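You operate a simulated robot arm through the tools that you are given. There is no shell and no other tool. Be economical: measure what you need, move in short steps, check, and stop when the job is done.

The job below is to be done with a simulated robot arm. You get a single attempt, and the scene is never put back.

## Task
Get some soapy water in the small bowl of the sink.
Fine: plug in, spout over it, cold water up to the blue band, two pumps of soap; the tap ends shut.
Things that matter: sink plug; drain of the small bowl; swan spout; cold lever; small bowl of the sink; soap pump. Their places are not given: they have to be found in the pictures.

The check looks at the end state, three seconds after you hand in, the way a careful person would. Anything else that was tipped, shoved, dropped, spilled or broken makes it a failure.

## Robot
A 6-joint arm with a two-finger parallel gripper, fixed in place. Base frame: the origin is at the foot of the arm, x ahead of it, y to its left, z up. Lengths are in cm, angles in rad, forces in N, time in s.
Its first joint turns from -2.007 to 2.007 rad. Payload 4.2 kg.
The TCP is the grasp point between the finger pads, 2.3 cm short of the fingertips. In the tool frame z runs along the fingers and y along their closing line. The gripper opens to 9.4 cm. The fingers are 3.8 cm wide and 1 cm thick; the gripper's body (5.4 by 9.6 cm) begins 3.9 cm behind the TCP.
Orientation is that of the tool frame in the base frame, as [roll, pitch, yaw] about the fixed x, y, z axes, in that order (R = Rz(yaw) Ry(pitch) Rx(roll)). With the fingers straight down and closing along the base's y, the tool's x points along the base's -x, its y along +y and its z along -z.

## Interface
- The arm moves only by the tool jog_arm. Its argument "increments" is a list of rows, each an object (a shift or turn left out is 0, a gripper value left out holds the last) with "hand": the opening, from 0 (shut) to 1 (fully open); "delta_pos": the shift along the tool's x, y, z in cm, a list of three; "dr": the turn, a rotation vector about the tool's x, y, z in rad, a list of three. In form: [{"hand": hand, "delta_pos": [tx, ty, tz], "dr": [rx, ry, rz]}, ...]. A call has 1 to 12 rows; each row shifts and turns the commanded pose from where the row before left it, along the tool's axes as they then stand. A row lasts 0.2 s, in which the tool goes at most 5 cm and 0.15 rad; a call with a longer step from one row to the next is refused whole, and so is a gripper value outside its range. Where a pose cannot be reached the arm comes as near as it can. A force on the tool above 50 N (or 10 N above the force at the start of the call, whichever is more), or a blocked arm, ends the call early, and 0.2 s more pass. Each finger travels about 10.8 cm/s and halts on what it meets, pressing with about 22 N; the grip force reading is that of the motor and also rises with nothing between the fingers. The clock runs only during rows and for 0.2 s after the last one: add rows that do not move to give the fingers time. The reply holds the time, the measured pose of the TCP, the force on the tool along the base axes, the opening and the grip force, in the units named above and with some noise.
- Cameras (640 x 400 px; columns grow to the right, rows downward): "scene" is fixed at [4.84, 50.03, 176.13]; the picture's right is [-0.64, -0.77, 0.00], its down [-0.52, 0.43, -0.74] and it looks along [0.56, -0.47, -0.68] (base axes); focal length 346 px, centre (320, 200). "wrist" rides on the gripper at [-3.9, 0, -4.4] in the tool frame; the picture's right is [0.00, -1.00, 0.00], its down [0.97, 0.00, -0.24] and it looks along [0.24, 0.00, 0.97] (tool axes); focal length 218 px, centre (320, 200).
- capture(camera): a new picture of that camera. No time passes.
- slide_trunk(by): slides the trunk up (or, below 0, down) by that many cm; the arm rides with it, the base frame stays. It gives what a move gives, with no picture.
- probe_pixels(camera, pixels): for up to 12 pixels [column, row] of the newest picture of that camera ("zoom" is the newest enlarged one), the place [x, y, z] in the base frame of the surface seen there, good to about 0.2 cm. No time passes.
- enlarge(camera, box): a new picture of the part [left, top, right, bottom] of that camera's present view, enlarged. No time passes.
- close_job(): hands the job in; it is judged then, once.

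Keep the steps short. Do not move on a guess: measure, check each grasp and each placing, and mend mistakes. In all there are 80 turns and 34 pictures (those below and enlarged ones count). Leave the gripper open and the arm clear of the work at the hand-in unless told otherwise, and finish with a single line.

The tools are called after "Emit:" as name(argument=value, ...) on one line, values as JSON. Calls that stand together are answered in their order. jog_arm: Moves the arm, as the interface text tells. Its arguments: {"type":"object","properties":{"increments":{"type":"array"}},"required":["increments"]} The other tools are called the same way: slide_trunk (by) slides the trunk up or down; capture (camera) takes a picture; probe_pixels (camera, pixels) gives the place of the surface under pixels of a picture; enlarge (camera, box) takes an enlarged picture of a part of a camera's view; close_job () hands the job in.

At the start:

```text
clock: 0.0
tcp_pos: [60.03, -4.92, 132.92]
tool_rot: [-3.141, 0.001, 3.141]
force: [-0.2, 0.8, 0.1]
gripper_width: 9.4
finger_force: 0.1
trunk travel left (down, up): [-92.5, 6.5]
```

scene: 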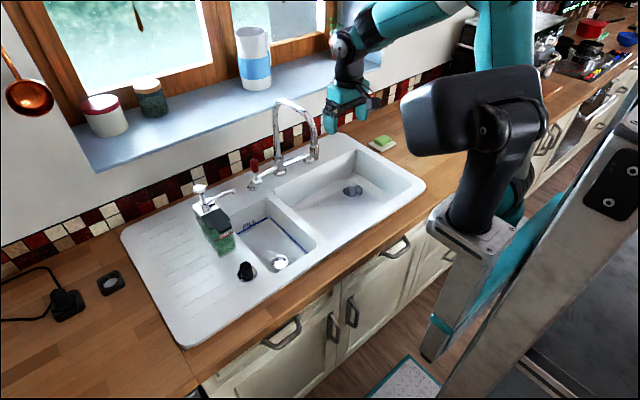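
wrist: 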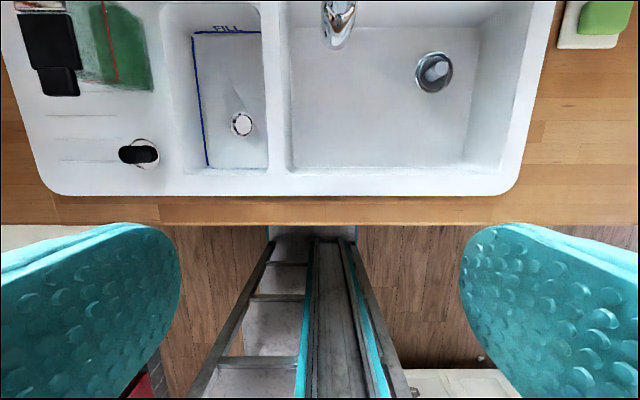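

I see the sink, a black plug at about (246,271), the small bowl drain at (279,261), the soap pump at (212,215), and a swan spout with red and blue levers. Next I enlarge both areas to locate them exactly.

Emit:
enlarge(camera="scene", box=[170, 160, 330, 300])

Emit:
enlarge(camera="scene", box=[220, 80, 360, 200])

```text
2.86 times, centred on (250, 230) of scene
```

zoom: 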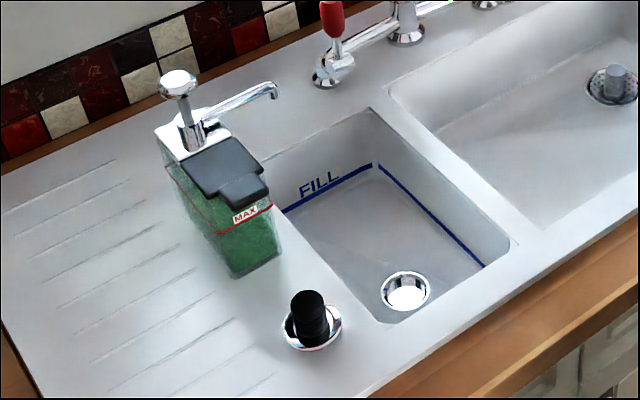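

```text
3.33 times, centred on (290, 140) of scene
```

zoom: 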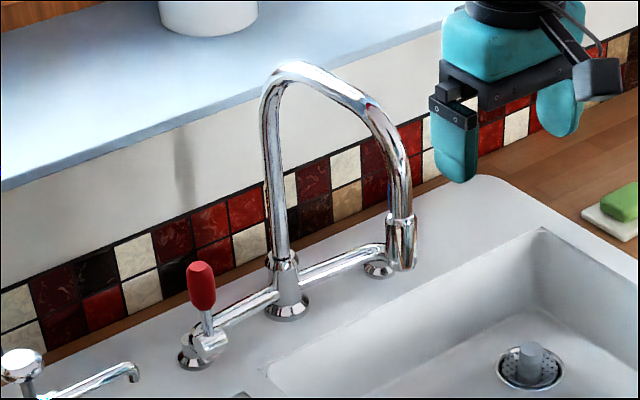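

The red (hot) lever is on the left; the cold one should be behind the spout end. I measure the tap points in the enlarged picture, and the rest in the scene picture.

Emit:
probe_pixels(camera="zoom", pixels=[[201, 290], [205, 325], [193, 358], [289, 310], [282, 255], [272, 110], [300, 68], [370, 105], [400, 170], [402, 255], [378, 268], [350, 265]])

Emit:
probe_pixels(camera="scene", pixels=[[246, 265], [246, 275], [279, 262], [199, 189], [236, 191], [212, 209], [215, 250], [265, 240], [228, 222], [222, 238], [205, 206], [300, 235]])

Emit:
probe_pixels(camera="wrist", pixels=[[138, 154], [147, 143], [241, 124], [339, 20], [230, 60], [205, 165], [265, 165], [200, 35], [120, 40], [55, 40], [60, 82], [434, 72]])

```text
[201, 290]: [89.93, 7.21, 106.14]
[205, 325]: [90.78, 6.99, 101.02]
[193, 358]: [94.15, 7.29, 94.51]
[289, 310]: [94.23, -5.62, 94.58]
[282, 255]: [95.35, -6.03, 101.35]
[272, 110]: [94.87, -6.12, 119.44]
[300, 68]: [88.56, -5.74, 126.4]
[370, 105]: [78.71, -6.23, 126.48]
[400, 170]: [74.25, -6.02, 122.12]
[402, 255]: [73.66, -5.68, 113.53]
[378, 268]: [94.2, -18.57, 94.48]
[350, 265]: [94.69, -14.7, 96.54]
```

```text
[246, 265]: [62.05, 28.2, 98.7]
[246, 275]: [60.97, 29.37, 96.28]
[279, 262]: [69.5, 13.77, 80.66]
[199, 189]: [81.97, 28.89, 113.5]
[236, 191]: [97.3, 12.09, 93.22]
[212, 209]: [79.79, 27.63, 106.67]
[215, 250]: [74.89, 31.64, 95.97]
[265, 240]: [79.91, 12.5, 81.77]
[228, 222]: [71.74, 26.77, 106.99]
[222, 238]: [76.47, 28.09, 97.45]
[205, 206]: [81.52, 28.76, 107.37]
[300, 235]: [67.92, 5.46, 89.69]
```

```text
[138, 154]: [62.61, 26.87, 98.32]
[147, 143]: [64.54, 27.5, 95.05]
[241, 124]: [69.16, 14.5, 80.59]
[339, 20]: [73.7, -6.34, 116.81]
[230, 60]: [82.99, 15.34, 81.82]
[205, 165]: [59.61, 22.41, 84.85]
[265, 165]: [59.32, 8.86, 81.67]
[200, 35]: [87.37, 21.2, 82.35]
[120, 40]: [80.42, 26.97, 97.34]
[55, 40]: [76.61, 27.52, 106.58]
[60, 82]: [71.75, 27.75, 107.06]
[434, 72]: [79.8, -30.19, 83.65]
```

The spout pivot is at about (95,-6) and its end at (74,-6,114). The small bowl is at x 60–88, y 8–22. The cold lever, at about (94,-19), is hidden. I move to y≈-17 and tilt the tool forward to look at it.

Emit:
jog_arm(increments=[{"delta_pos": [0, -4, 0], "dr": [0, -0.15, 0]}, {"delta_pos": [0, -4, 0], "dr": [0, -0.15, 0]}, {"delta_pos": [0, -4, 0], "dr": [0, -0.15, 0]}, {"dr": [0, -0.15, 0]}, {"dr": [0, -0.15, 0]}, {"dr": [0, -0.15, 0]}, {}])

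Emit:
capture(camera="wrist")

```text
clock: 1.6
tcp_pos: [60.12, -16.83, 132.74]
tool_rot: [3.141, 0.901, 3.139]
force: [0.5, 0.5, -0.5]
gripper_width: 9.4
finger_force: 0.1
trunk travel left (down, up): [-92.5, 6.5]
```

```text
29 pictures are left
```

wrist: 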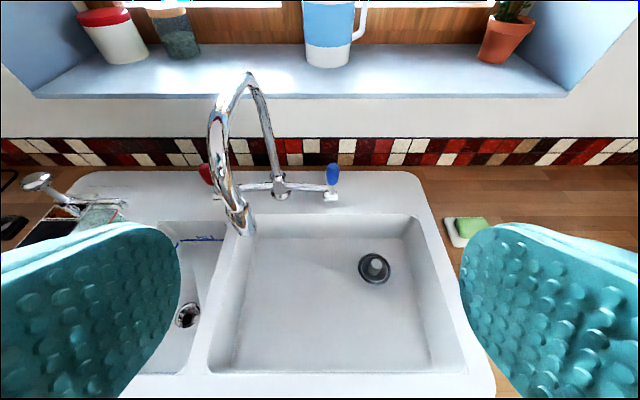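

The blue cold lever is at (332,175). I enlarge this part and measure it.

Emit:
enlarge(camera="wrist", box=[180, 60, 380, 250])

Emit:
probe_pixels(camera="wrist", pixels=[[333, 167], [333, 173], [333, 180], [332, 185], [330, 195], [330, 200], [240, 218], [246, 232], [38, 180], [125, 203], [205, 172], [320, 140]])

```text
2.11 times, centred on (280, 155) of wrist
```

zoom: 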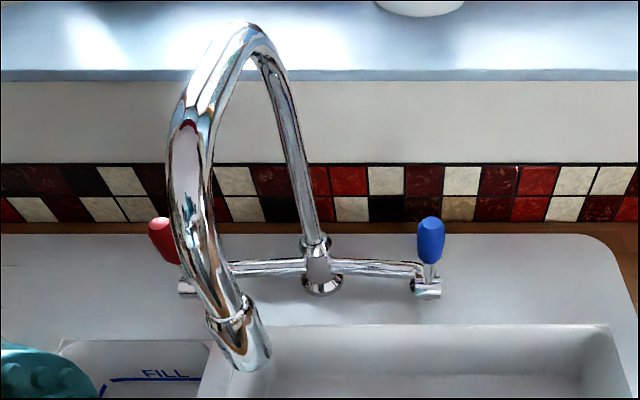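

```text
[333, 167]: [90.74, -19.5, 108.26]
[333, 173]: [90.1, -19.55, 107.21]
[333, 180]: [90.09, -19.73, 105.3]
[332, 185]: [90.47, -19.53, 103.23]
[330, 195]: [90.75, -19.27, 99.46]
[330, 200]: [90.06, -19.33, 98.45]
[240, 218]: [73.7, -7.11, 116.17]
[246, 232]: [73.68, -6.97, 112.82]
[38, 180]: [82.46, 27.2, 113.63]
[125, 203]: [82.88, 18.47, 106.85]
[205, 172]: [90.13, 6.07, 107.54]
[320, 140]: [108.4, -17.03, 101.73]
```

The cold lever stands upright at (90,-19.5), z 103–108. The plug comes first. I bring the tool upright again, move over to the plug at (62,28), and turn it so the fingers close along x, which fits the narrow bowl better.

Emit:
jog_arm(increments=[{"delta_pos": [0, 4.9, 0], "dr": [0, 0.15, 0]}, {"delta_pos": [0, 4.9, 0], "dr": [0, 0.15, 0]}, {"delta_pos": [0, 4.9, 0], "dr": [0, 0.15, 0]}, {"delta_pos": [0, 4.9, 0], "dr": [0, 0.15, 0]}, {"delta_pos": [0, 4.9, 0], "dr": [0, 0.15, 0]}, {"delta_pos": [0, 4.9, 0], "dr": [0, 0.15, 0]}, {"delta_pos": [-0.5, 4.9, 0]}, {"delta_pos": [-0.5, 4.9, 0]}, {"delta_pos": [-0.5, 4.9, 0]}, {}])

Emit:
jog_arm(increments=[{"delta_pos": [0, 0, 1], "dr": [0, 0, 0.1428]}, {"delta_pos": [0, 0, 1], "dr": [0, 0, 0.1428]}, {"delta_pos": [0, 0, 1], "dr": [0, 0, 0.1428]}, {"delta_pos": [0, 0, 1], "dr": [0, 0, 0.1428]}, {"delta_pos": [0, 0, 1], "dr": [0, 0, 0.1428]}, {"delta_pos": [0, 0, 1], "dr": [0, 0, 0.1428]}, {"delta_pos": [0, 0, 1], "dr": [0, 0, 0.1428]}, {"delta_pos": [0, 0, 1], "dr": [0, 0, 0.1428]}, {"delta_pos": [0, 0, 1], "dr": [0, 0, 0.1428]}, {"delta_pos": [0, 0, 1], "dr": [0, 0, 0.1428]}, {"delta_pos": [0, 0, 1], "dr": [0, 0, 0.1428]}, {}])

Emit:
capture(camera="wrist")

```text
clock: 3.8
tcp_pos: [61.65, 27.04, 132.86]
tool_rot: [3.141, 0.001, 3.141]
force: [-0.1, -0.1, -0.8]
gripper_width: 9.4
finger_force: 0.0
trunk travel left (down, up): [-92.5, 6.5]
```

```text
clock: 6.4
tcp_pos: [61.6, 27.17, 121.65]
tool_rot: [-3.14, 0.0, 1.569]
force: [0.1, -0.1, -0.3]
gripper_width: 9.41
finger_force: 0.0
trunk travel left (down, up): [-92.5, 6.5]
```

```text
27 pictures are left
```

wrist: 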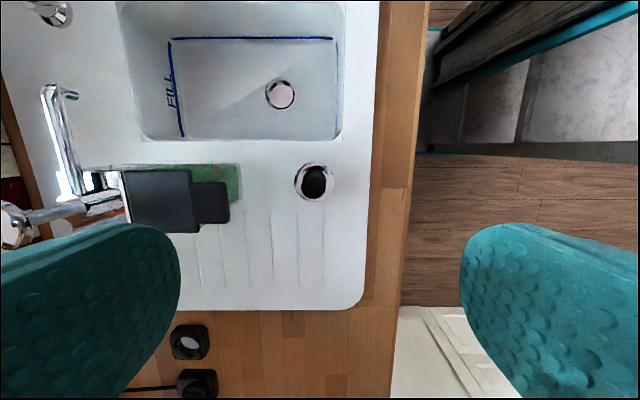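

The plug is at (314,182) and the drain at (281,94). I enlarge to get exact positions and sizes.

Emit:
enlarge(camera="wrist", box=[240, 60, 360, 210])

Emit:
probe_pixels(camera="wrist", pixels=[[314, 175], [304, 182], [324, 182], [314, 195], [297, 180], [331, 180], [281, 84], [281, 105], [270, 95], [292, 95], [222, 205], [165, 195]])

```text
2.67 times, centred on (300, 135) of wrist
```

zoom: 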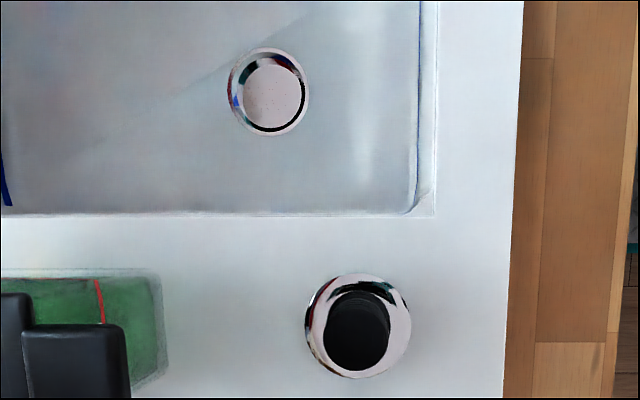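

```text
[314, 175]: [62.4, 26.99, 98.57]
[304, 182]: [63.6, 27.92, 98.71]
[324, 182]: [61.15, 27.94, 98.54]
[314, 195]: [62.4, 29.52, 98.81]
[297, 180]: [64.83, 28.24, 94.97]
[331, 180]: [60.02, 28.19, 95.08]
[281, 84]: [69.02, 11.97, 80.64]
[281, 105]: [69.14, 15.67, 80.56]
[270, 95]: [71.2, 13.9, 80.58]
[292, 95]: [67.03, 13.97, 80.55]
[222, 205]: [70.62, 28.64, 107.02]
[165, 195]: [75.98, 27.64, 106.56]
```

The plug's knob is at (62.4,28.4), top z 98.7, about 2.6 across, and its flange is at z 95. The drain centre is at (69.1,13.9). I close the fingers to about 6 cm, line up, and go down to TCP z≈98.5 first.

Emit:
jog_arm(increments=[{"hand": 0.62, "delta_pos": [1.23, 0.8, 0]}, {"delta_pos": [0, 0, 4.5]}, {"delta_pos": [0, 0, 4.5]}, {"delta_pos": [0, 0, 4.5]}, {"delta_pos": [0, 0, 4.5]}, {"delta_pos": [0, 0, 3]}, {"delta_pos": [0, 0, 2]}, {}])

Emit:
capture(camera="wrist")

```text
clock: 8.2
tcp_pos: [62.44, 28.47, 98.71]
tool_rot: [3.14, 0.001, 1.572]
force: [0.7, 0.4, 0.2]
gripper_width: 5.83
finger_force: 0.1
trunk travel left (down, up): [-92.5, 6.5]
```

```text
25 pictures are left
```

wrist: 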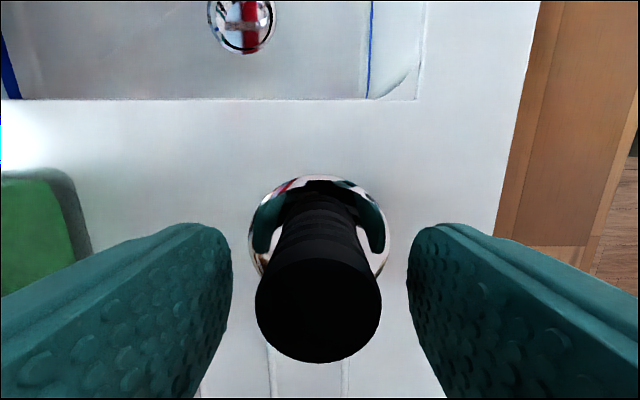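

The knob sits between the fingers. I go down 1.0 and close.

Emit:
jog_arm(increments=[{"delta_pos": [0, 0, 1.0]}, {"hand": 0.15}, {}, {}, {}])

```text
clock: 9.4
tcp_pos: [62.33, 28.35, 97.72]
tool_rot: [-3.141, 0.0, 1.571]
force: [-0.7, 0.8, 0.4]
gripper_width: 3.08
finger_force: 21.9
trunk travel left (down, up): [-92.5, 6.5]
```

Gripped at width 3.08. I lift, move over the drain (y first, to stay clear of the bottle), and take a look.

Emit:
jog_arm(increments=[{"delta_pos": [0, 0, -3]}, {"delta_pos": [0, 0, -4]}, {"delta_pos": [-3.7, 0, 0]}, {"delta_pos": [-3.7, 0, 0]}, {"delta_pos": [-3.7, 0, 0]}, {"delta_pos": [-3.4, 0, 0]}, {"delta_pos": [0, 3.4, 0]}, {"delta_pos": [0, 3.35, 0]}, {}])

Emit:
capture(camera="scene")

Emit:
capture(camera="wrist")

```text
clock: 11.4
tcp_pos: [69.28, 13.81, 104.72]
tool_rot: [-3.14, 0.001, 1.57]
force: [0.2, 0.5, -0.6]
gripper_width: 3.1
finger_force: 22.2
trunk travel left (down, up): [-92.5, 6.5]
```

```text
24 pictures are left
```

scene: 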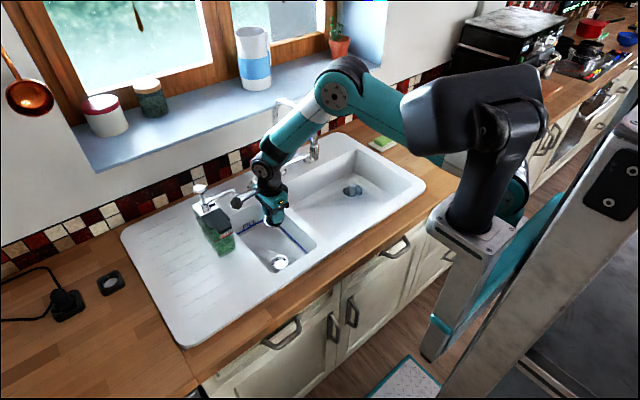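

```text
23 pictures are left
```

wrist: 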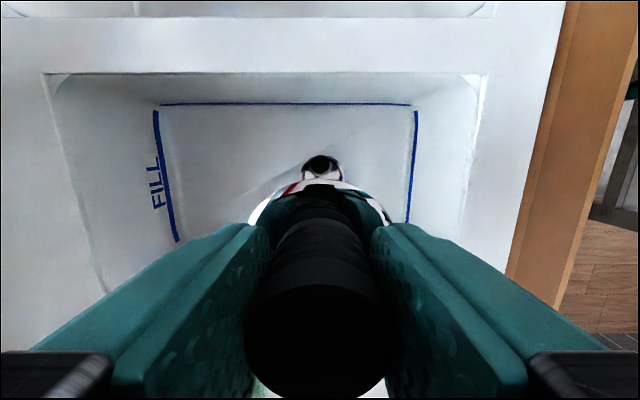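

The plug is held straight above the drain. I measure the visible drain edge to fine-tune.

Emit:
enlarge(camera="wrist", box=[270, 140, 370, 210])

Emit:
probe_pixels(camera="wrist", pixels=[[322, 152], [322, 156], [322, 159], [303, 165], [341, 165], [322, 165], [80, 140], [455, 140], [300, 78], [300, 100], [165, 150], [412, 180]])

```text
5.71 times, centred on (320, 175) of wrist
```

zoom: 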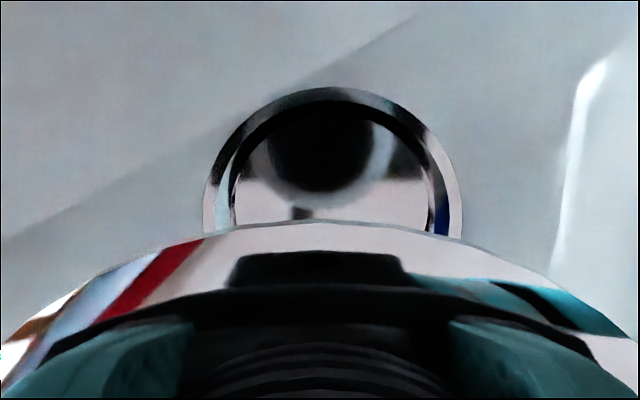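

```text
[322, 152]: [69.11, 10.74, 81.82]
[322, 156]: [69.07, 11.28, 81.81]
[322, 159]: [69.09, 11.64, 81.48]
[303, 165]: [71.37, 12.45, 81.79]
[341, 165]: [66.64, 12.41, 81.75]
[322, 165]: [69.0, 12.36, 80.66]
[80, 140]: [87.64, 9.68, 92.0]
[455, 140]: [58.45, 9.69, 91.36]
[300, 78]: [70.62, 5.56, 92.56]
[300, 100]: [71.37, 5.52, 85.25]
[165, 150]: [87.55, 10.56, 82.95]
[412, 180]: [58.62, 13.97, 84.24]
```

The drain ring centre works out at (69.05,14.0). I check where the plug itself sits in the grip.

Emit:
probe_pixels(camera="wrist", pixels=[[318, 300], [318, 335], [318, 380], [318, 290], [318, 395], [255, 335], [380, 335], [318, 182], [318, 186], [265, 207], [375, 207], [318, 395]])

```text
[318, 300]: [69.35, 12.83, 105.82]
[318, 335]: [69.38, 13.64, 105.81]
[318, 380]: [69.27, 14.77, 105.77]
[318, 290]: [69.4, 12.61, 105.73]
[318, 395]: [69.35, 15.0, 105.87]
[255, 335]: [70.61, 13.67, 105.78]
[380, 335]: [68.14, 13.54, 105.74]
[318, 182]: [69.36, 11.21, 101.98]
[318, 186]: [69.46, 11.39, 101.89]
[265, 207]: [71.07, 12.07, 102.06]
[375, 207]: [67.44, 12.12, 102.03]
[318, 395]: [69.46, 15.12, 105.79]
```

The plug centre is at (69.37,13.78), so it needs −0.3 in x and +0.22 in y. I correct and lower it most of the way.

Emit:
jog_arm(increments=[{"delta_pos": [0.22, -0.3, 0]}, {"delta_pos": [0, 0, 4]}, {"delta_pos": [0, 0, 4]}, {"delta_pos": [0, 0, 4]}, {"delta_pos": [0, 0, 3]}, {"delta_pos": [0, 0, 1.5]}, {}])

Emit:
capture(camera="wrist")

```text
clock: 13.0
tcp_pos: [68.88, 14.12, 88.28]
tool_rot: [3.14, -0.001, 1.571]
force: [0.1, 0.4, 0.3]
gripper_width: 3.1
finger_force: 22.2
trunk travel left (down, up): [-92.5, 6.5]
```

```text
21 pictures are left
```

wrist: 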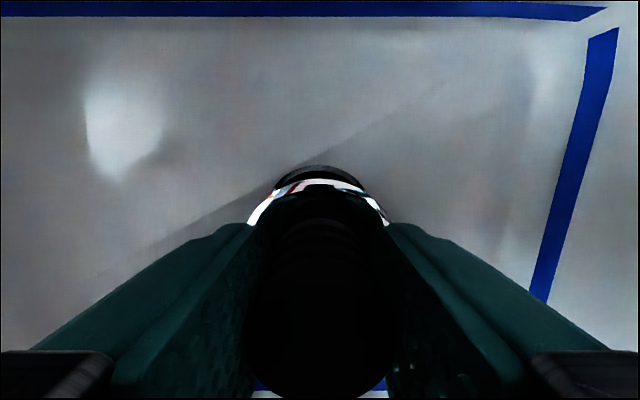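

The ring shows symmetrically behind the plug. I lower slowly in small steps and watch the force.

Emit:
jog_arm(increments=[{"delta_pos": [0, 0, 0.7]}, {"delta_pos": [0, 0, 0.5]}, {"delta_pos": [0, 0, 0.5]}, {}])

```text
clock: 14.0
tcp_pos: [68.97, 14.13, 86.81]
tool_rot: [3.138, -0.003, 1.573]
force: [-3.8, -3.2, 22.8]
gripper_width: 3.11
finger_force: 21.8
trunk travel left (down, up): [-92.5, 6.5]
```

Contact at z 86.8: the plug bottom is just at the ring, with a side force towards −x, −y. I ease a little up, shift 0.2 that way, and try again.

Emit:
jog_arm(increments=[{"delta_pos": [0, 0, -0.5]}, {"delta_pos": [-0.2, -0.2, 0]}, {"delta_pos": [0, 0, 0.5]}, {"delta_pos": [0, 0, 0.2]}, {}])

Emit:
capture(camera="wrist")

```text
clock: 15.2
tcp_pos: [68.87, 14.01, 86.85]
tool_rot: [3.136, -0.005, 1.571]
force: [-12.9, -13.9, 46.6]
gripper_width: 3.11
finger_force: 22.2
trunk travel left (down, up): [-92.5, 6.5]
```

```text
20 pictures are left
```

wrist: 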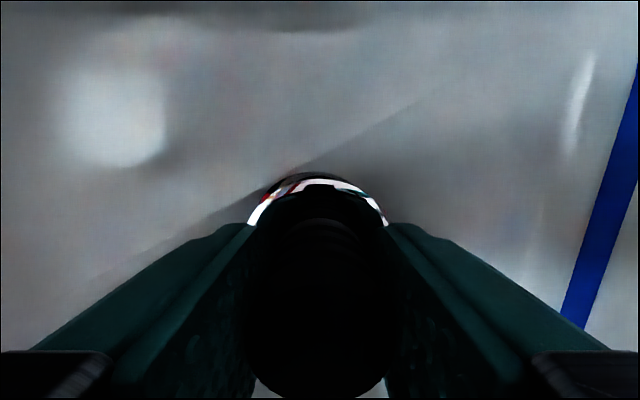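

Still caught. I enlarge to see the plug against the ring.

Emit:
enlarge(camera="wrist", box=[240, 150, 400, 250])

Emit:
enlarge(camera="scene", box=[230, 215, 330, 285])

```text
4.00 times, centred on (320, 200) of wrist
```

zoom: 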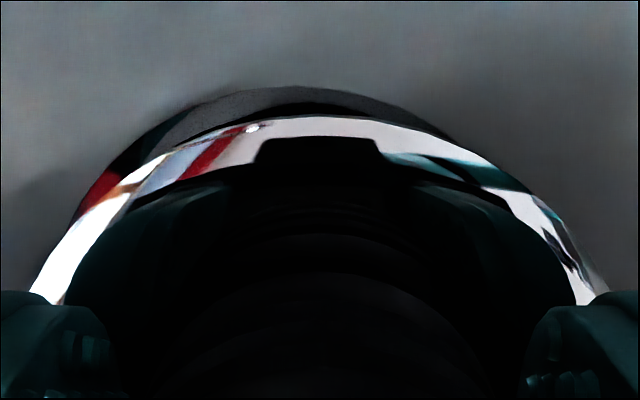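

```text
5.71 times, centred on (280, 250) of scene
```

zoom: 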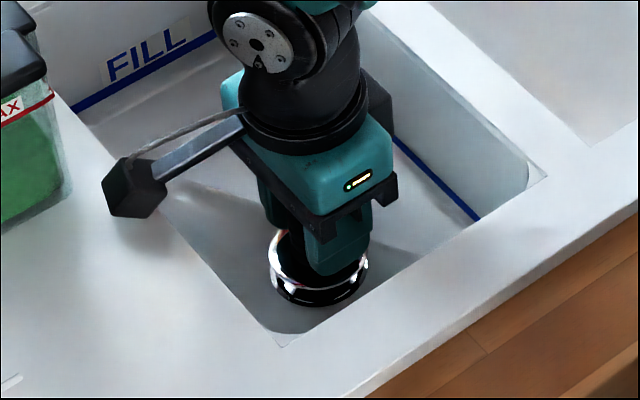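

The ring shows more on the left (+x), so the plug is now off towards −x. I measure both arcs.

Emit:
enlarge(camera="wrist", box=[240, 150, 400, 250])

Emit:
probe_pixels(camera="zoom", pixels=[[290, 94], [200, 115], [150, 145], [110, 180], [80, 215], [380, 105], [430, 128], [325, 122], [200, 140], [100, 230], [450, 142], [540, 210]])

```text
4.00 times, centred on (320, 200) of wrist
```

zoom: 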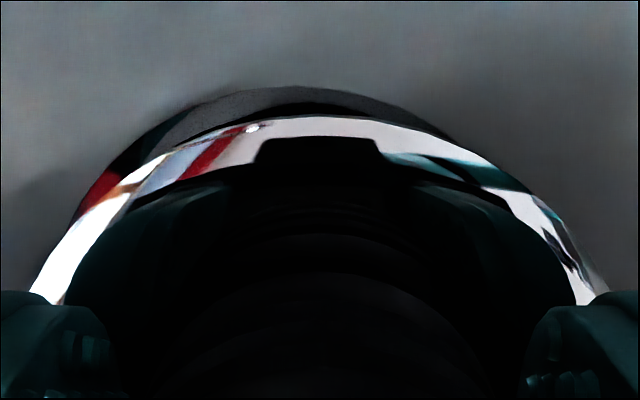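

```text
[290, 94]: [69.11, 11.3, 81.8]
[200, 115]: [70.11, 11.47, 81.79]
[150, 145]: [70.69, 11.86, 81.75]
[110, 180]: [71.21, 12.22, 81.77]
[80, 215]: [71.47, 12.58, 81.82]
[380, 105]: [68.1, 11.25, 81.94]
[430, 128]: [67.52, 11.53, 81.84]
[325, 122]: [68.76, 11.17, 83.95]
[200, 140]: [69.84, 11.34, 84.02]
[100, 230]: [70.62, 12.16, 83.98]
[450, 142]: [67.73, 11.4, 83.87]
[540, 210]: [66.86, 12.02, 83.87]
```

The ring centre is (69.08,14.05) and the plug is at about (68.8,13.9). Before pressing again I check whether the black block on the hand's side, at about (253,247) in the scene, is touching the drainer.

Emit:
capture(camera="scene")

Emit:
probe_pixels(camera="scene", pixels=[[248, 245], [254, 246], [250, 251], [255, 250], [258, 242], [265, 240], [270, 238], [252, 254], [290, 248]])

```text
16 pictures are left
```

scene: 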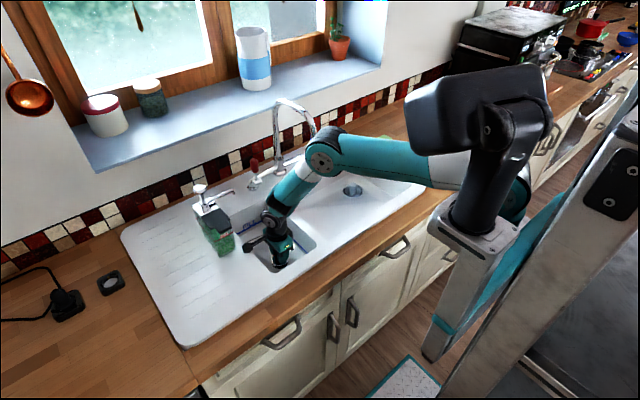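

```text
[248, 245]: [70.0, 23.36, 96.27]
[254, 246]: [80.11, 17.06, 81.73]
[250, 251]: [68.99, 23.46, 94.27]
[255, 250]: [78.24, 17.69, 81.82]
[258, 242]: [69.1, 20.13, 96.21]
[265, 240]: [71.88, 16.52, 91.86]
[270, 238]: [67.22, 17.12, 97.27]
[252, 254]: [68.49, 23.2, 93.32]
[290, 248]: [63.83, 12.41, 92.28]
```

Found it: a block on the hand's side, at (69,23.4) and down to z≈93.3, rests on the drainer and stops the descent. The plug itself isn't the problem. I lift 0.6, recentre over the ring, and check before letting go; then I can press the plug in from above.

Emit:
jog_arm(increments=[{"delta_pos": [0, 0, -0.6]}, {"delta_pos": [0.25, 0.38, 0]}, {}])

Emit:
enlarge(camera="wrist", box=[240, 150, 400, 250])

Emit:
probe_pixels(camera="zoom", pixels=[[320, 96], [200, 112], [150, 145], [440, 112], [490, 145], [320, 122], [200, 140], [120, 200], [450, 140], [540, 210]])

```text
clock: 16.0
tcp_pos: [68.9, 14.03, 86.87]
tool_rot: [-3.14, 0.001, 1.57]
force: [-0.1, -0.4, 0.1]
gripper_width: 3.08
finger_force: 22.7
trunk travel left (down, up): [-92.5, 6.5]
```

```text
4.00 times, centred on (320, 200) of wrist
```

zoom: 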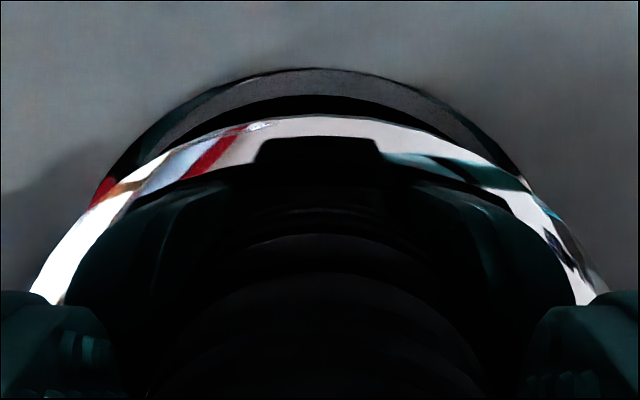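

```text
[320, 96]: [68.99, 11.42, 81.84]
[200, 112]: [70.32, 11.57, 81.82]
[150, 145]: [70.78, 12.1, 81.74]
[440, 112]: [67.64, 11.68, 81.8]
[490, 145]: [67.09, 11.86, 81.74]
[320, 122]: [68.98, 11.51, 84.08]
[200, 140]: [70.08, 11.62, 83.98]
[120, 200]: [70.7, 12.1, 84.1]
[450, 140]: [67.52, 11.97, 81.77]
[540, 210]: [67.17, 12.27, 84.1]
```

In x it's centred; in y the plug is about 0.1 too far out. I nudge it and release gently by opening a little.

Emit:
jog_arm(increments=[{"delta_pos": [-0.1, 0, 0]}, {}, {"hand": 0.5}, {}, {}])

Emit:
jog_arm(increments=[{"delta_pos": [0, 0, -2.5]}, {"delta_pos": [0, 0, -4]}, {"delta_pos": [0, 0, -4]}, {}])

Emit:
capture(camera="wrist")

```text
clock: 17.2
tcp_pos: [69.18, 14.1, 86.97]
tool_rot: [-3.141, 0.0, 1.571]
force: [-0.1, -0.2, 0.0]
gripper_width: 4.7
finger_force: 0.0
trunk travel left (down, up): [-92.5, 6.5]
```

```text
clock: 18.2
tcp_pos: [69.11, 14.1, 97.48]
tool_rot: [3.141, 0.0, 1.569]
force: [0.8, -0.8, 0.5]
gripper_width: 4.69
finger_force: 0.1
trunk travel left (down, up): [-92.5, 6.5]
```

```text
14 pictures are left
```

wrist: 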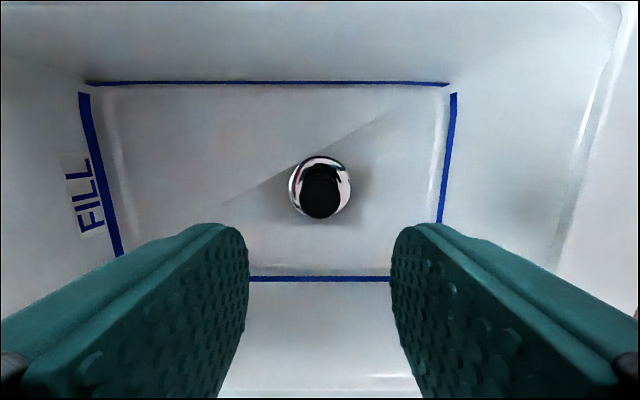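

The plug stands upright on the drain at (320,185). I measure its top, its flange and the fill band.

Emit:
probe_pixels(camera="wrist", pixels=[[320, 195], [320, 178], [320, 212], [303, 195], [337, 195], [320, 160], [293, 187], [347, 187], [320, 155], [270, 83], [105, 190], [320, 279]])

```text
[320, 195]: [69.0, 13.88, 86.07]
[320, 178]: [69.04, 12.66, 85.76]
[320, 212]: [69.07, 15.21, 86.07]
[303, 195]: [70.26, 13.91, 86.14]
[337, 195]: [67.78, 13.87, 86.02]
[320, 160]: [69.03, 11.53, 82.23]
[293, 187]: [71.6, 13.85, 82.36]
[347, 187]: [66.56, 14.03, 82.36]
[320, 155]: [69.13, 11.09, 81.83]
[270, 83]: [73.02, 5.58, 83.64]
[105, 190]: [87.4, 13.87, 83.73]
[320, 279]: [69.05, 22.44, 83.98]
```

It dropped in level: flange z 82.3 against ring 81.8, knob top 86.07. I close the fingers and press it lightly from above to be sure it's seated.

Emit:
jog_arm(increments=[{"hand": 0}, {"delta_pos": [0, 0, 4]}, {"delta_pos": [0, 0, 4]}, {"delta_pos": [0, 0, 1]}, {"delta_pos": [0, 0, 0.3]}, {}])

```text
clock: 19.6
tcp_pos: [69.1, 13.96, 88.29]
tool_rot: [3.14, 0.0, 1.571]
force: [-5.8, -4.2, 22.4]
gripper_width: 0.0
finger_force: 21.7
trunk travel left (down, up): [-92.5, 6.5]
```

The plug is seated (22 N, no further movement). Soap next: I rise and move near the pump head at (82,28,113.6) to measure it from above.

Emit:
jog_arm(increments=[{"delta_pos": [0, 0, -4.8]}, {"delta_pos": [0, 0, -4.8]}, {"delta_pos": [0, 0, -4.8]}, {"delta_pos": [0, 0, -4.8]}, {"delta_pos": [0, 0, -4.8]}, {"delta_pos": [0, 0, -4.8]}, {"delta_pos": [0, 0, -4.8]}, {"delta_pos": [4, 2, 0]}, {"delta_pos": [4, 2, 0]}, {"delta_pos": [4, 3, 0]}, {"delta_pos": [2.2, 2, 0]}, {}])

Emit:
capture(camera="wrist")

```text
clock: 22.2
tcp_pos: [77.32, 27.53, 121.89]
tool_rot: [3.141, 0.0, 1.57]
force: [-0.2, -0.1, -0.4]
gripper_width: 0.0
finger_force: 22.4
out of reach, approached as far as the arm can: row 11
trunk travel left (down, up): [-92.5, 6.5]
```

```text
13 pictures are left
```

wrist: 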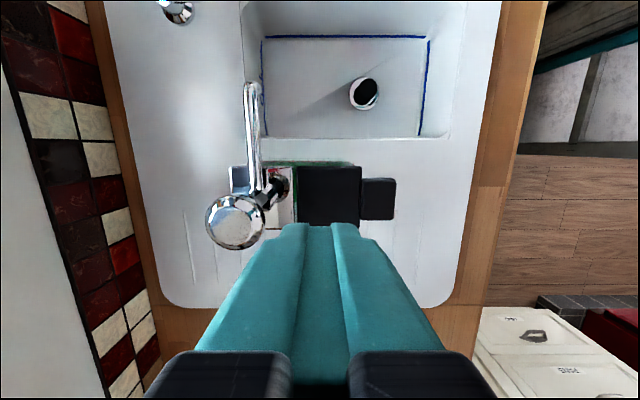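

The pump head is at (235,220), its spout tip at (251,85), over the bowl. The pose is near the reach limit, so a tilted tool will be needed. I measure the head.

Emit:
probe_pixels(camera="wrist", pixels=[[235, 222], [213, 220], [258, 225], [235, 200], [235, 243], [251, 90], [253, 150], [275, 185], [245, 185], [250, 115], [240, 100], [175, 10]])

```text
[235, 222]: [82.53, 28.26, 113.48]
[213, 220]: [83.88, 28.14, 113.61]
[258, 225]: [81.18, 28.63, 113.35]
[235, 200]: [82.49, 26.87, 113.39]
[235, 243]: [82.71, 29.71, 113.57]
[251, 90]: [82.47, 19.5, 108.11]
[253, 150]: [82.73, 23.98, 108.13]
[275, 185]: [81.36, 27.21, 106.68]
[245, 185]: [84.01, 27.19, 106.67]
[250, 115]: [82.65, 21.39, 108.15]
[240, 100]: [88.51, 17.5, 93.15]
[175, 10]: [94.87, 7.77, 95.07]
```

The head centre is (82.5,28.3), top z 113.5; the spout tip (y≈19) is over the bowl. I tilt the tool 0.45 rad so that it reaches further forward, then check the pose.

Emit:
jog_arm(increments=[{"dr": [-0.15, 0, 0]}, {"dr": [-0.15, 0, 0]}, {"dr": [-0.15, 0, 0]}, {}])

```text
clock: 23.2
tcp_pos: [77.43, 27.4, 121.82]
tool_rot: [2.689, -0.001, 1.569]
force: [0.4, -1.0, 0.7]
gripper_width: 0.01
finger_force: 21.3
trunk travel left (down, up): [-92.5, 6.5]
```

I move over the head, leaving about 2.5 cm of clearance.

Emit:
jog_arm(increments=[{"delta_pos": [0.9, 2.05, -0.2]}, {"delta_pos": [0, 0.84, 2.6]}, {"delta_pos": [0, 0, 2.66]}, {}])

Emit:
capture(camera="wrist")

```text
clock: 24.2
tcp_pos: [82.22, 28.34, 118.53]
tool_rot: [2.692, 0.0, 1.571]
force: [0.4, 0.8, 0.3]
gripper_width: 0.03
finger_force: 21.9
trunk travel left (down, up): [-92.5, 6.5]
```

```text
12 pictures are left
```

wrist: 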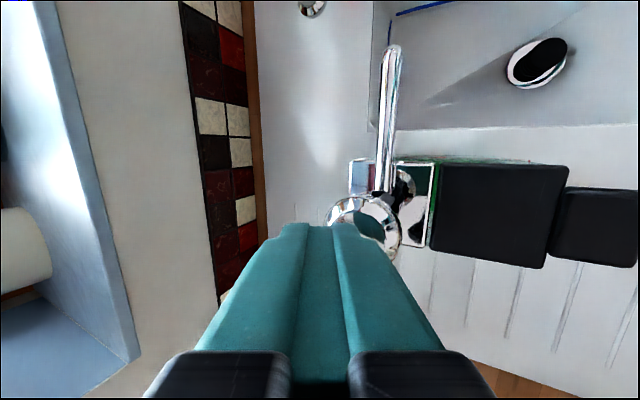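

The fingertips are in line with the head. I go straight down 2.3 to near contact.

Emit:
jog_arm(increments=[{"delta_pos": [0, -0.5, 1.035]}, {"delta_pos": [0, -0.5, 1.035]}, {"delta_pos": [0, -0.22, 0.45]}, {}])

```text
clock: 25.2
tcp_pos: [82.2, 28.52, 115.76]
tool_rot: [2.692, 0.001, 1.57]
force: [0.2, 1.3, -0.1]
gripper_width: 0.0
finger_force: 21.9
trunk travel left (down, up): [-92.5, 6.5]
```

No contact yet. I continue in 0.3 steps.

Emit:
jog_arm(increments=[{"delta_pos": [0, -0.13, 0.27]}, {"delta_pos": [0, -0.13, 0.27]}, {}])

```text
clock: 26.0
tcp_pos: [82.22, 28.43, 115.14]
tool_rot: [2.692, 0.0, 1.571]
force: [-1.0, -0.7, 1.6]
gripper_width: 0.02
finger_force: 22.0
trunk travel left (down, up): [-92.5, 6.5]
```

Emit:
jog_arm(increments=[{"delta_pos": [0, -0.13, 0.27]}, {"delta_pos": [0, -0.13, 0.27]}, {"delta_pos": [0, -0.13, 0.27]}, {}])

Emit:
enlarge(camera="scene", box=[170, 150, 290, 260])

```text
clock: 27.0
tcp_pos: [82.22, 28.43, 114.05]
tool_rot: [2.69, 0.0, 1.569]
force: [1.2, 0.0, 2.8]
gripper_width: 0.01
finger_force: 22.2
trunk travel left (down, up): [-92.5, 6.5]
```

```text
3.64 times, centred on (230, 205) of scene
```

zoom: 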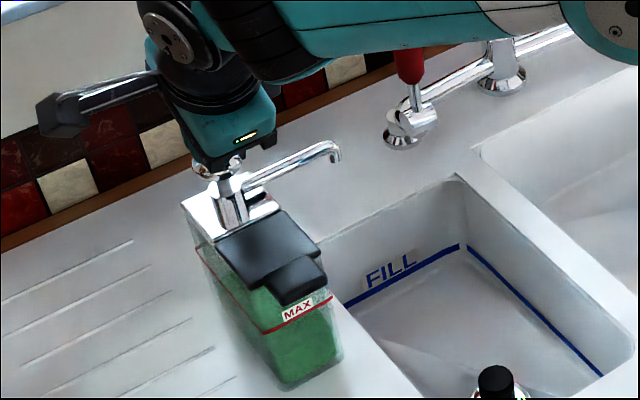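

The head is moving down against a light spring (about 3 N). I continue until the bottom stop.

Emit:
jog_arm(increments=[{"delta_pos": [0, -0.13, 0.27]}, {"delta_pos": [0, -0.13, 0.27]}, {"delta_pos": [0, -0.13, 0.27]}, {}])

```text
clock: 28.0
tcp_pos: [82.19, 28.38, 113.61]
tool_rot: [2.689, -0.005, 1.569]
force: [-5.7, -3.6, 23.9]
gripper_width: 0.0
finger_force: 22.2
trunk travel left (down, up): [-92.5, 6.5]
```

The bottom stop is at z 113.6 (24 N), so that is pump one. I rise fully clear and look at the result.

Emit:
jog_arm(increments=[{"delta_pos": [0, 0.4, -0.83]}, {"delta_pos": [0, 0.4, -0.83]}, {"delta_pos": [0, 0.43, -0.9]}, {}, {}])

Emit:
enlarge(camera="scene", box=[170, 150, 310, 280])

```text
clock: 29.2
tcp_pos: [82.18, 28.52, 116.04]
tool_rot: [2.694, -0.001, 1.573]
force: [-0.2, -0.1, 0.4]
gripper_width: 0.0
finger_force: 22.4
trunk travel left (down, up): [-92.5, 6.5]
```

```text
3.08 times, centred on (240, 215) of scene
```

zoom: 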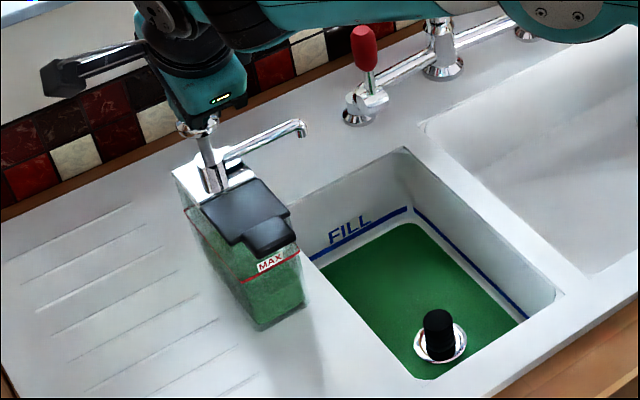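

Green soap is in the bowl and the head has come back up. Now the second pump, over the same stroke, then clear again.

Emit:
jog_arm(increments=[{"delta_pos": [0, -0.2, 0.42]}, {"delta_pos": [0, -0.2, 0.42]}, {"delta_pos": [0, -0.2, 0.42]}, {"delta_pos": [0, -0.2, 0.42]}, {"delta_pos": [0, -0.2, 0.42]}, {"delta_pos": [0, -0.22, 0.45]}, {}])

```text
clock: 30.8
tcp_pos: [82.24, 28.37, 113.65]
tool_rot: [2.686, -0.005, 1.569]
force: [-2.1, -4.1, 24.7]
gripper_width: 0.0
finger_force: 21.8
trunk travel left (down, up): [-92.5, 6.5]
```

Pump two is complete (same bottom stop). I rise straight up and back away, then untilt.

Emit:
jog_arm(increments=[{"delta_pos": [0, 0.6, -1.3]}, {"delta_pos": [0, 1.7, -3.5]}, {"delta_pos": [0, 1.7, -3.5]}, {"delta_pos": [0, -4.32, -2.09]}, {"delta_pos": [0, -4.32, -2.09]}, {"delta_pos": [0, -4.32, -2.09]}, {"delta_pos": [0, -4.32, -2.09]}, {"dr": [0.15, 0, 0]}, {"dr": [0.15, 0, 0]}, {"dr": [0.15, 0, 0]}, {}])

Emit:
jog_arm(increments=[{"dr": [0, 0, -0.1428]}, {"dr": [0, 0, -0.1428]}, {"dr": [0, 0, -0.1428]}, {"dr": [0, 0, -0.1428]}, {"dr": [0, 0, -0.1428]}, {"dr": [0, 0, -0.1428]}, {"dr": [0, 0, -0.1428]}, {"dr": [0, 0, -0.1428]}, {"dr": [0, 0, -0.1428]}, {"dr": [0, 0, -0.1428]}, {"dr": [0, 0, -0.1428]}, {}])

Emit:
capture(camera="scene")

```text
clock: 33.2
tcp_pos: [62.86, 28.32, 122.53]
tool_rot: [-3.138, 0.0, 1.572]
force: [0.1, 0.6, 0.6]
gripper_width: 0.0
finger_force: 22.0
trunk travel left (down, up): [-92.5, 6.5]
```

```text
clock: 35.8
tcp_pos: [62.96, 28.49, 122.49]
tool_rot: [-3.142, 0.001, -3.141]
force: [0.8, 0.1, 0.3]
gripper_width: 0.01
finger_force: 22.1
trunk travel left (down, up): [-92.5, 6.5]
```

```text
9 pictures are left
```

scene: 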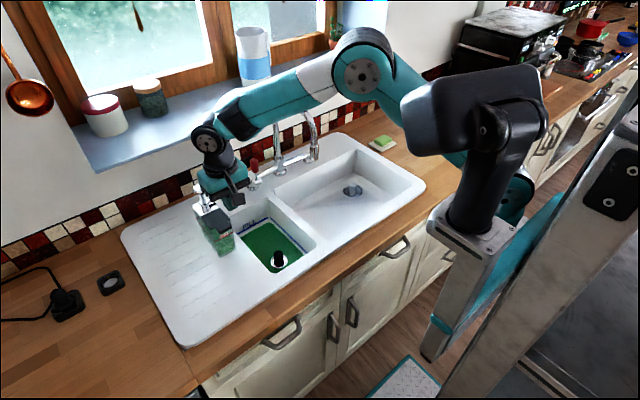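

The soap is in, the bottle stands upright, and nothing was disturbed. Next the spout: I go around its front at x 63 to y≈-15.6, opening the hand so the outer face of the +y finger does the pushing and the palm stays clear of the pipe.

Emit:
jog_arm(increments=[{"hand": 1, "delta_pos": [0, -4.9, 0]}, {"delta_pos": [0, -4.9, 0]}, {"delta_pos": [0, -4.9, 0]}, {"delta_pos": [0, -4.9, 0]}, {"delta_pos": [0, -4.9, 0]}, {"delta_pos": [0, -4.9, 0]}, {"delta_pos": [0, -4.9, 0]}, {"delta_pos": [0, -4.9, 0]}, {"delta_pos": [0, -4.9, 0]}, {"delta_pos": [0, 0, 3.7]}, {"delta_pos": [0, 0, 3.6]}, {}])

Emit:
jog_arm(increments=[{"delta_pos": [-4, 0, 0]}, {"delta_pos": [-4, 0, 0]}, {"delta_pos": [-3.8, 0, 0]}, {}])

Emit:
capture(camera="wrist")

```text
clock: 38.4
tcp_pos: [62.95, -15.55, 115.1]
tool_rot: [-3.141, 0.0, 3.141]
force: [1.0, 1.0, -0.6]
gripper_width: 9.39
finger_force: 0.0
trunk travel left (down, up): [-92.5, 6.5]
```

```text
clock: 39.4
tcp_pos: [74.76, -15.55, 115.09]
tool_rot: [3.141, 0.0, -3.141]
force: [-0.2, 0.6, 1.6]
gripper_width: 9.4
finger_force: 0.1
trunk travel left (down, up): [-92.5, 6.5]
```

```text
8 pictures are left
```

wrist: 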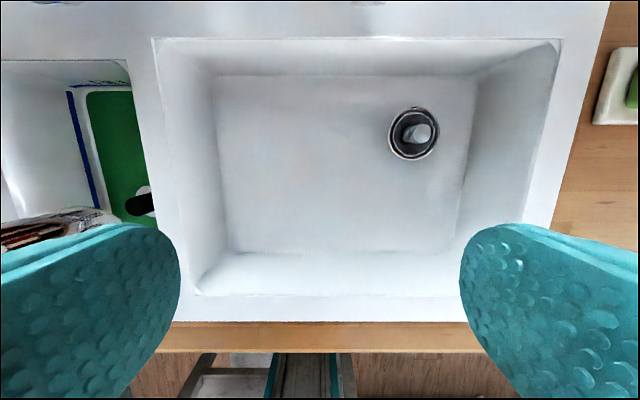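

The spout end is just beyond the left finger. I close the gap in y and swing along an arc about the spout's pivot: first half (0.48 rad).

Emit:
jog_arm(increments=[{"delta_pos": [0, 1.2, 0]}, {"delta_pos": [0, 1.0, 0]}, {"delta_pos": [0.69, 2.53, 0], "dr": [0, 0, 0.12]}, {"delta_pos": [0.69, 2.53, 0], "dr": [0, 0, 0.12]}, {"delta_pos": [0.69, 2.53, 0], "dr": [0, 0, 0.12]}, {"delta_pos": [0.69, 2.53, 0], "dr": [0, 0, 0.12]}, {}])

```text
clock: 41.0
tcp_pos: [73.99, -3.23, 115.3]
tool_rot: [-3.14, -0.001, 2.658]
force: [-0.2, 0.7, 1.0]
gripper_width: 9.41
finger_force: 0.1
trunk travel left (down, up): [-92.5, 6.5]
```

No unusual force. I do the second half, then look.

Emit:
jog_arm(increments=[{"delta_pos": [0.69, 2.53, 0], "dr": [0, 0, 0.12]}, {"delta_pos": [0.69, 2.53, 0], "dr": [0, 0, 0.12]}, {"delta_pos": [0.69, 2.53, 0], "dr": [0, 0, 0.12]}, {"delta_pos": [0.69, 2.53, 0], "dr": [0, 0, 0.12]}, {}])

Emit:
capture(camera="scene")

Emit:
probe_pixels(camera="scene", pixels=[[260, 140], [255, 150], [250, 160], [265, 130], [270, 120], [245, 165]])

```text
clock: 42.2
tcp_pos: [77.61, 6.15, 115.2]
tool_rot: [-3.135, -0.001, 2.174]
force: [-31.8, -31.8, 5.6]
gripper_width: 7.11
finger_force: 0.1
trunk travel left (down, up): [-92.5, 6.5]
```

```text
7 pictures are left
```

scene: 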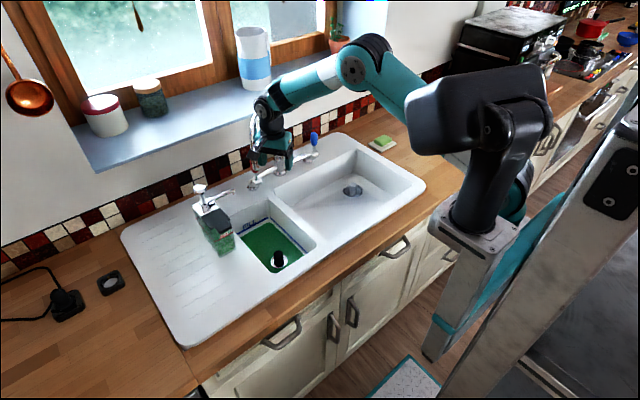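

```text
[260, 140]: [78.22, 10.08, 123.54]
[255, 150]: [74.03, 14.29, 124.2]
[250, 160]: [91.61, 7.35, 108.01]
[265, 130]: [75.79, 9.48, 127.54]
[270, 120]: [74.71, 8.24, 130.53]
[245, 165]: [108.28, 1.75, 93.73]
```

The force rose to about 45 N and the finger was pushed in: the spout has met a stop. I back off 3 cm and look.

Emit:
jog_arm(increments=[{"delta_pos": [0, -3, 0]}, {"delta_pos": [0, -3, 0]}, {"delta_pos": [3, -2, 0]}, {"delta_pos": [4, 0, 0]}, {}])

Emit:
enlarge(camera="scene", box=[190, 90, 340, 190])

```text
clock: 43.4
tcp_pos: [67.52, 7.67, 115.26]
tool_rot: [-3.14, -0.002, 2.179]
force: [-0.5, 0.6, 1.0]
gripper_width: 9.4
finger_force: 0.0
trunk travel left (down, up): [-92.5, 6.5]
```

```text
4.00 times, centred on (265, 140) of scene
```

zoom: 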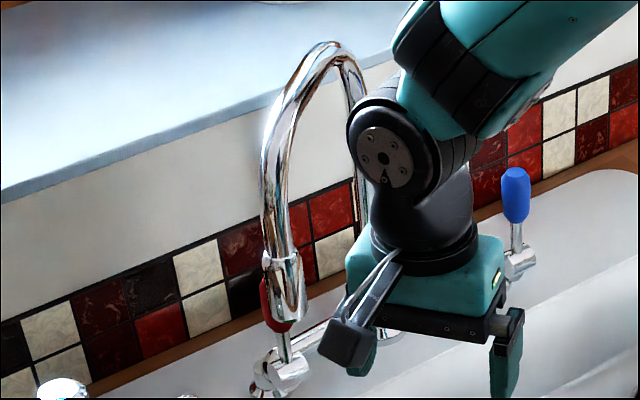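

The spout has turned. I measure its end.

Emit:
probe_pixels(camera="zoom", pixels=[[285, 270], [285, 290], [290, 312], [275, 240], [270, 180], [300, 90], [325, 50], [360, 110], [275, 290], [300, 290], [515, 190], [514, 225]])

```text
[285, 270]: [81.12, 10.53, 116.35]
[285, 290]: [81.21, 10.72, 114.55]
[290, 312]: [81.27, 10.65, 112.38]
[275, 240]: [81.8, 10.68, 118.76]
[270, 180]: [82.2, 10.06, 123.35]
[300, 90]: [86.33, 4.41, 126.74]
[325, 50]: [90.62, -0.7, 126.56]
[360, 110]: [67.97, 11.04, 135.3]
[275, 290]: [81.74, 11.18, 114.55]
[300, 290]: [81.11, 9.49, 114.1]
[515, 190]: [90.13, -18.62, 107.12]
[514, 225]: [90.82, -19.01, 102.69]
```

The spout end is at (82,10), well over the small bowl (x up to 88, y 5.6–22). Next the cold lever. I turn the tool back to straight and move to y≈-19.

Emit:
jog_arm(increments=[{"dr": [0, 0, -0.1375]}, {"dr": [0, 0, -0.1375]}, {"dr": [0, 0, -0.1375]}, {"dr": [0, 0, -0.1375]}, {"dr": [0, 0, -0.1375]}, {"dr": [0, 0, -0.1375]}, {"dr": [0, 0, -0.1375]}, {"delta_pos": [0, -5, 0]}, {"delta_pos": [0, -5, 0]}, {"delta_pos": [0, -5, 0]}, {"delta_pos": [0, -5, 0]}, {"delta_pos": [0, -5, 0]}])

Emit:
jog_arm(increments=[{"delta_pos": [0, -2, 0], "dr": [0, -0.15, 0]}, {"dr": [0, -0.15, 0]}, {"dr": [0, -0.15, 0]}, {"dr": [0, -0.15, 0]}, {"dr": [0, -0.15, 0]}, {"dr": [0, -0.15, 0]}, {}])

```text
clock: 46.0
tcp_pos: [67.2, -17.27, 115.44]
tool_rot: [-3.14, -0.002, -3.14]
force: [0.5, 0.5, 0.1]
gripper_width: 9.41
finger_force: 0.1
trunk travel left (down, up): [-92.5, 6.5]
```

```text
clock: 47.6
tcp_pos: [67.36, -19.34, 115.26]
tool_rot: [-3.14, 0.901, 3.142]
force: [-0.3, -0.2, 0.9]
gripper_width: 9.37
finger_force: 0.1
trunk travel left (down, up): [-92.5, 6.5]
```

I approach to about 8 cm from the lever and look closely at its hub.

Emit:
jog_arm(increments=[{"delta_pos": [-1.43, 0, 3.525]}, {"delta_pos": [-1.43, 0, 3.525]}, {"delta_pos": [-1.43, 0, 3.525]}, {"delta_pos": [-1.43, 0, 3.525]}, {}])

Emit:
enlarge(camera="wrist", box=[220, 100, 420, 240])

Emit:
probe_pixels(camera="zoom", pixels=[[320, 200], [320, 160], [320, 240], [320, 280], [320, 310], [300, 200], [340, 200], [290, 310], [350, 310]])

```text
clock: 48.8
tcp_pos: [82.06, -19.43, 111.07]
tool_rot: [-3.142, 0.899, -3.14]
force: [0.0, 0.0, 0.0]
gripper_width: 9.41
finger_force: 0.1
trunk travel left (down, up): [-92.5, 6.5]
```

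```text
2.86 times, centred on (320, 170) of wrist
```

zoom: 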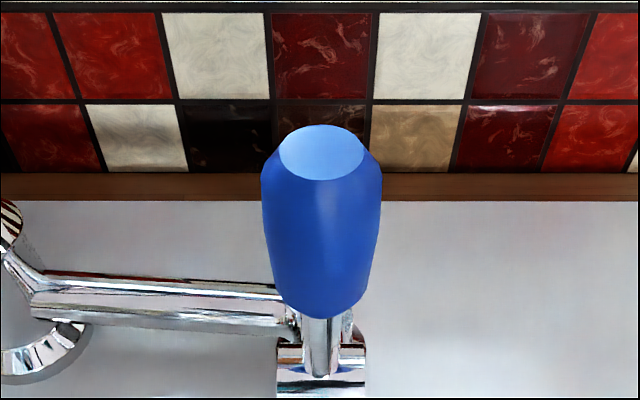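

```text
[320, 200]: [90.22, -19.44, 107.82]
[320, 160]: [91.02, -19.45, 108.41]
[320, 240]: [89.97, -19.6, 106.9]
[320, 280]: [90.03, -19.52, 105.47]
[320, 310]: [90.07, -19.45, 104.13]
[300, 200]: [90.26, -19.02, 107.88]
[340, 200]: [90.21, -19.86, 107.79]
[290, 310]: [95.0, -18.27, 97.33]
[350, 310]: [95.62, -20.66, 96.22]
```

The hub is a cylinder with its axis along y, so the lever tips fore and aft. The knob centre is about (91.1,-19.45,106.3) and about 2.3 across. I approach with the fingers either side of it, then pinch, so the pads can pivot about y.

Emit:
jog_arm(increments=[{"hand": 0.6, "delta_pos": [-0.63, 0, 3.35]}, {"delta_pos": [-0.63, 0, 3.35]}, {"delta_pos": [-0.63, 0, 3.35]}, {}])

Emit:
jog_arm(increments=[{"hand": 0.2}, {}, {}, {}])

```text
clock: 49.8
tcp_pos: [91.02, -19.36, 106.11]
tool_rot: [3.141, 0.899, -3.14]
force: [-0.8, -0.4, 0.3]
gripper_width: 5.63
finger_force: 0.0
trunk travel left (down, up): [-92.5, 6.5]
```

```text
clock: 50.8
tcp_pos: [91.07, -19.56, 106.21]
tool_rot: [3.141, 0.899, 3.141]
force: [2.5, -7.3, -2.6]
gripper_width: 2.67
finger_force: 45.2
trunk travel left (down, up): [-92.5, 6.5]
```

The knob is gripped (2.67). I test with a 0.8 cm pull towards the robot and read the force.

Emit:
jog_arm(increments=[{"delta_pos": [0.25, -0.1, -0.31]}, {"delta_pos": [0.25, 0, -0.31]}, {}])

```text
clock: 51.6
tcp_pos: [90.34, -19.5, 106.21]
tool_rot: [-3.141, 0.901, -3.139]
force: [18.4, -8.1, -4.8]
gripper_width: 2.66
finger_force: 44.9
trunk travel left (down, up): [-92.5, 6.5]
```

The tool moved 0.73 with an 18 N resistance. I pull another 0.8 to see whether that is steady turning friction or a stop.

Emit:
jog_arm(increments=[{"delta_pos": [0.28, 0, -0.29]}, {"delta_pos": [0.3, 0, -0.27]}, {}])

```text
clock: 52.4
tcp_pos: [89.47, -19.52, 106.11]
tool_rot: [3.141, 0.901, -3.141]
force: [17.2, -8.6, 1.2]
gripper_width: 2.7
finger_force: 45.0
trunk travel left (down, up): [-92.5, 6.5]
```

The friction is steady. I check whether the lever is turning and water is running.

Emit:
enlarge(camera="scene", box=[200, 110, 360, 290])

Emit:
probe_pixels(camera="zoom", pixels=[[250, 330], [290, 310], [300, 350], [270, 350]])

```text
2.22 times, centred on (280, 200) of scene
```

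zoom: 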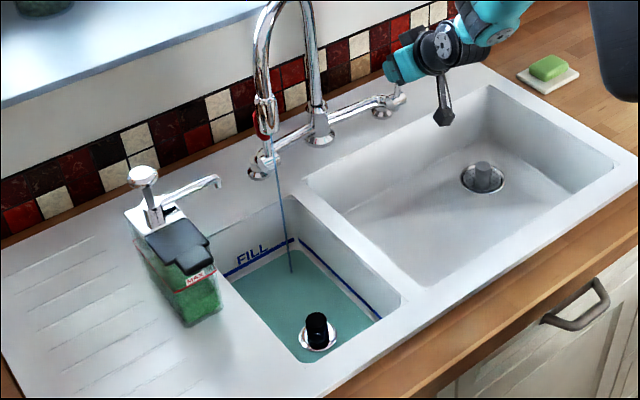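

```text
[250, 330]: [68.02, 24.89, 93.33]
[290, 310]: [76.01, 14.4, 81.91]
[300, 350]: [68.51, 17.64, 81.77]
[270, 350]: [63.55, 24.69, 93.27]
```

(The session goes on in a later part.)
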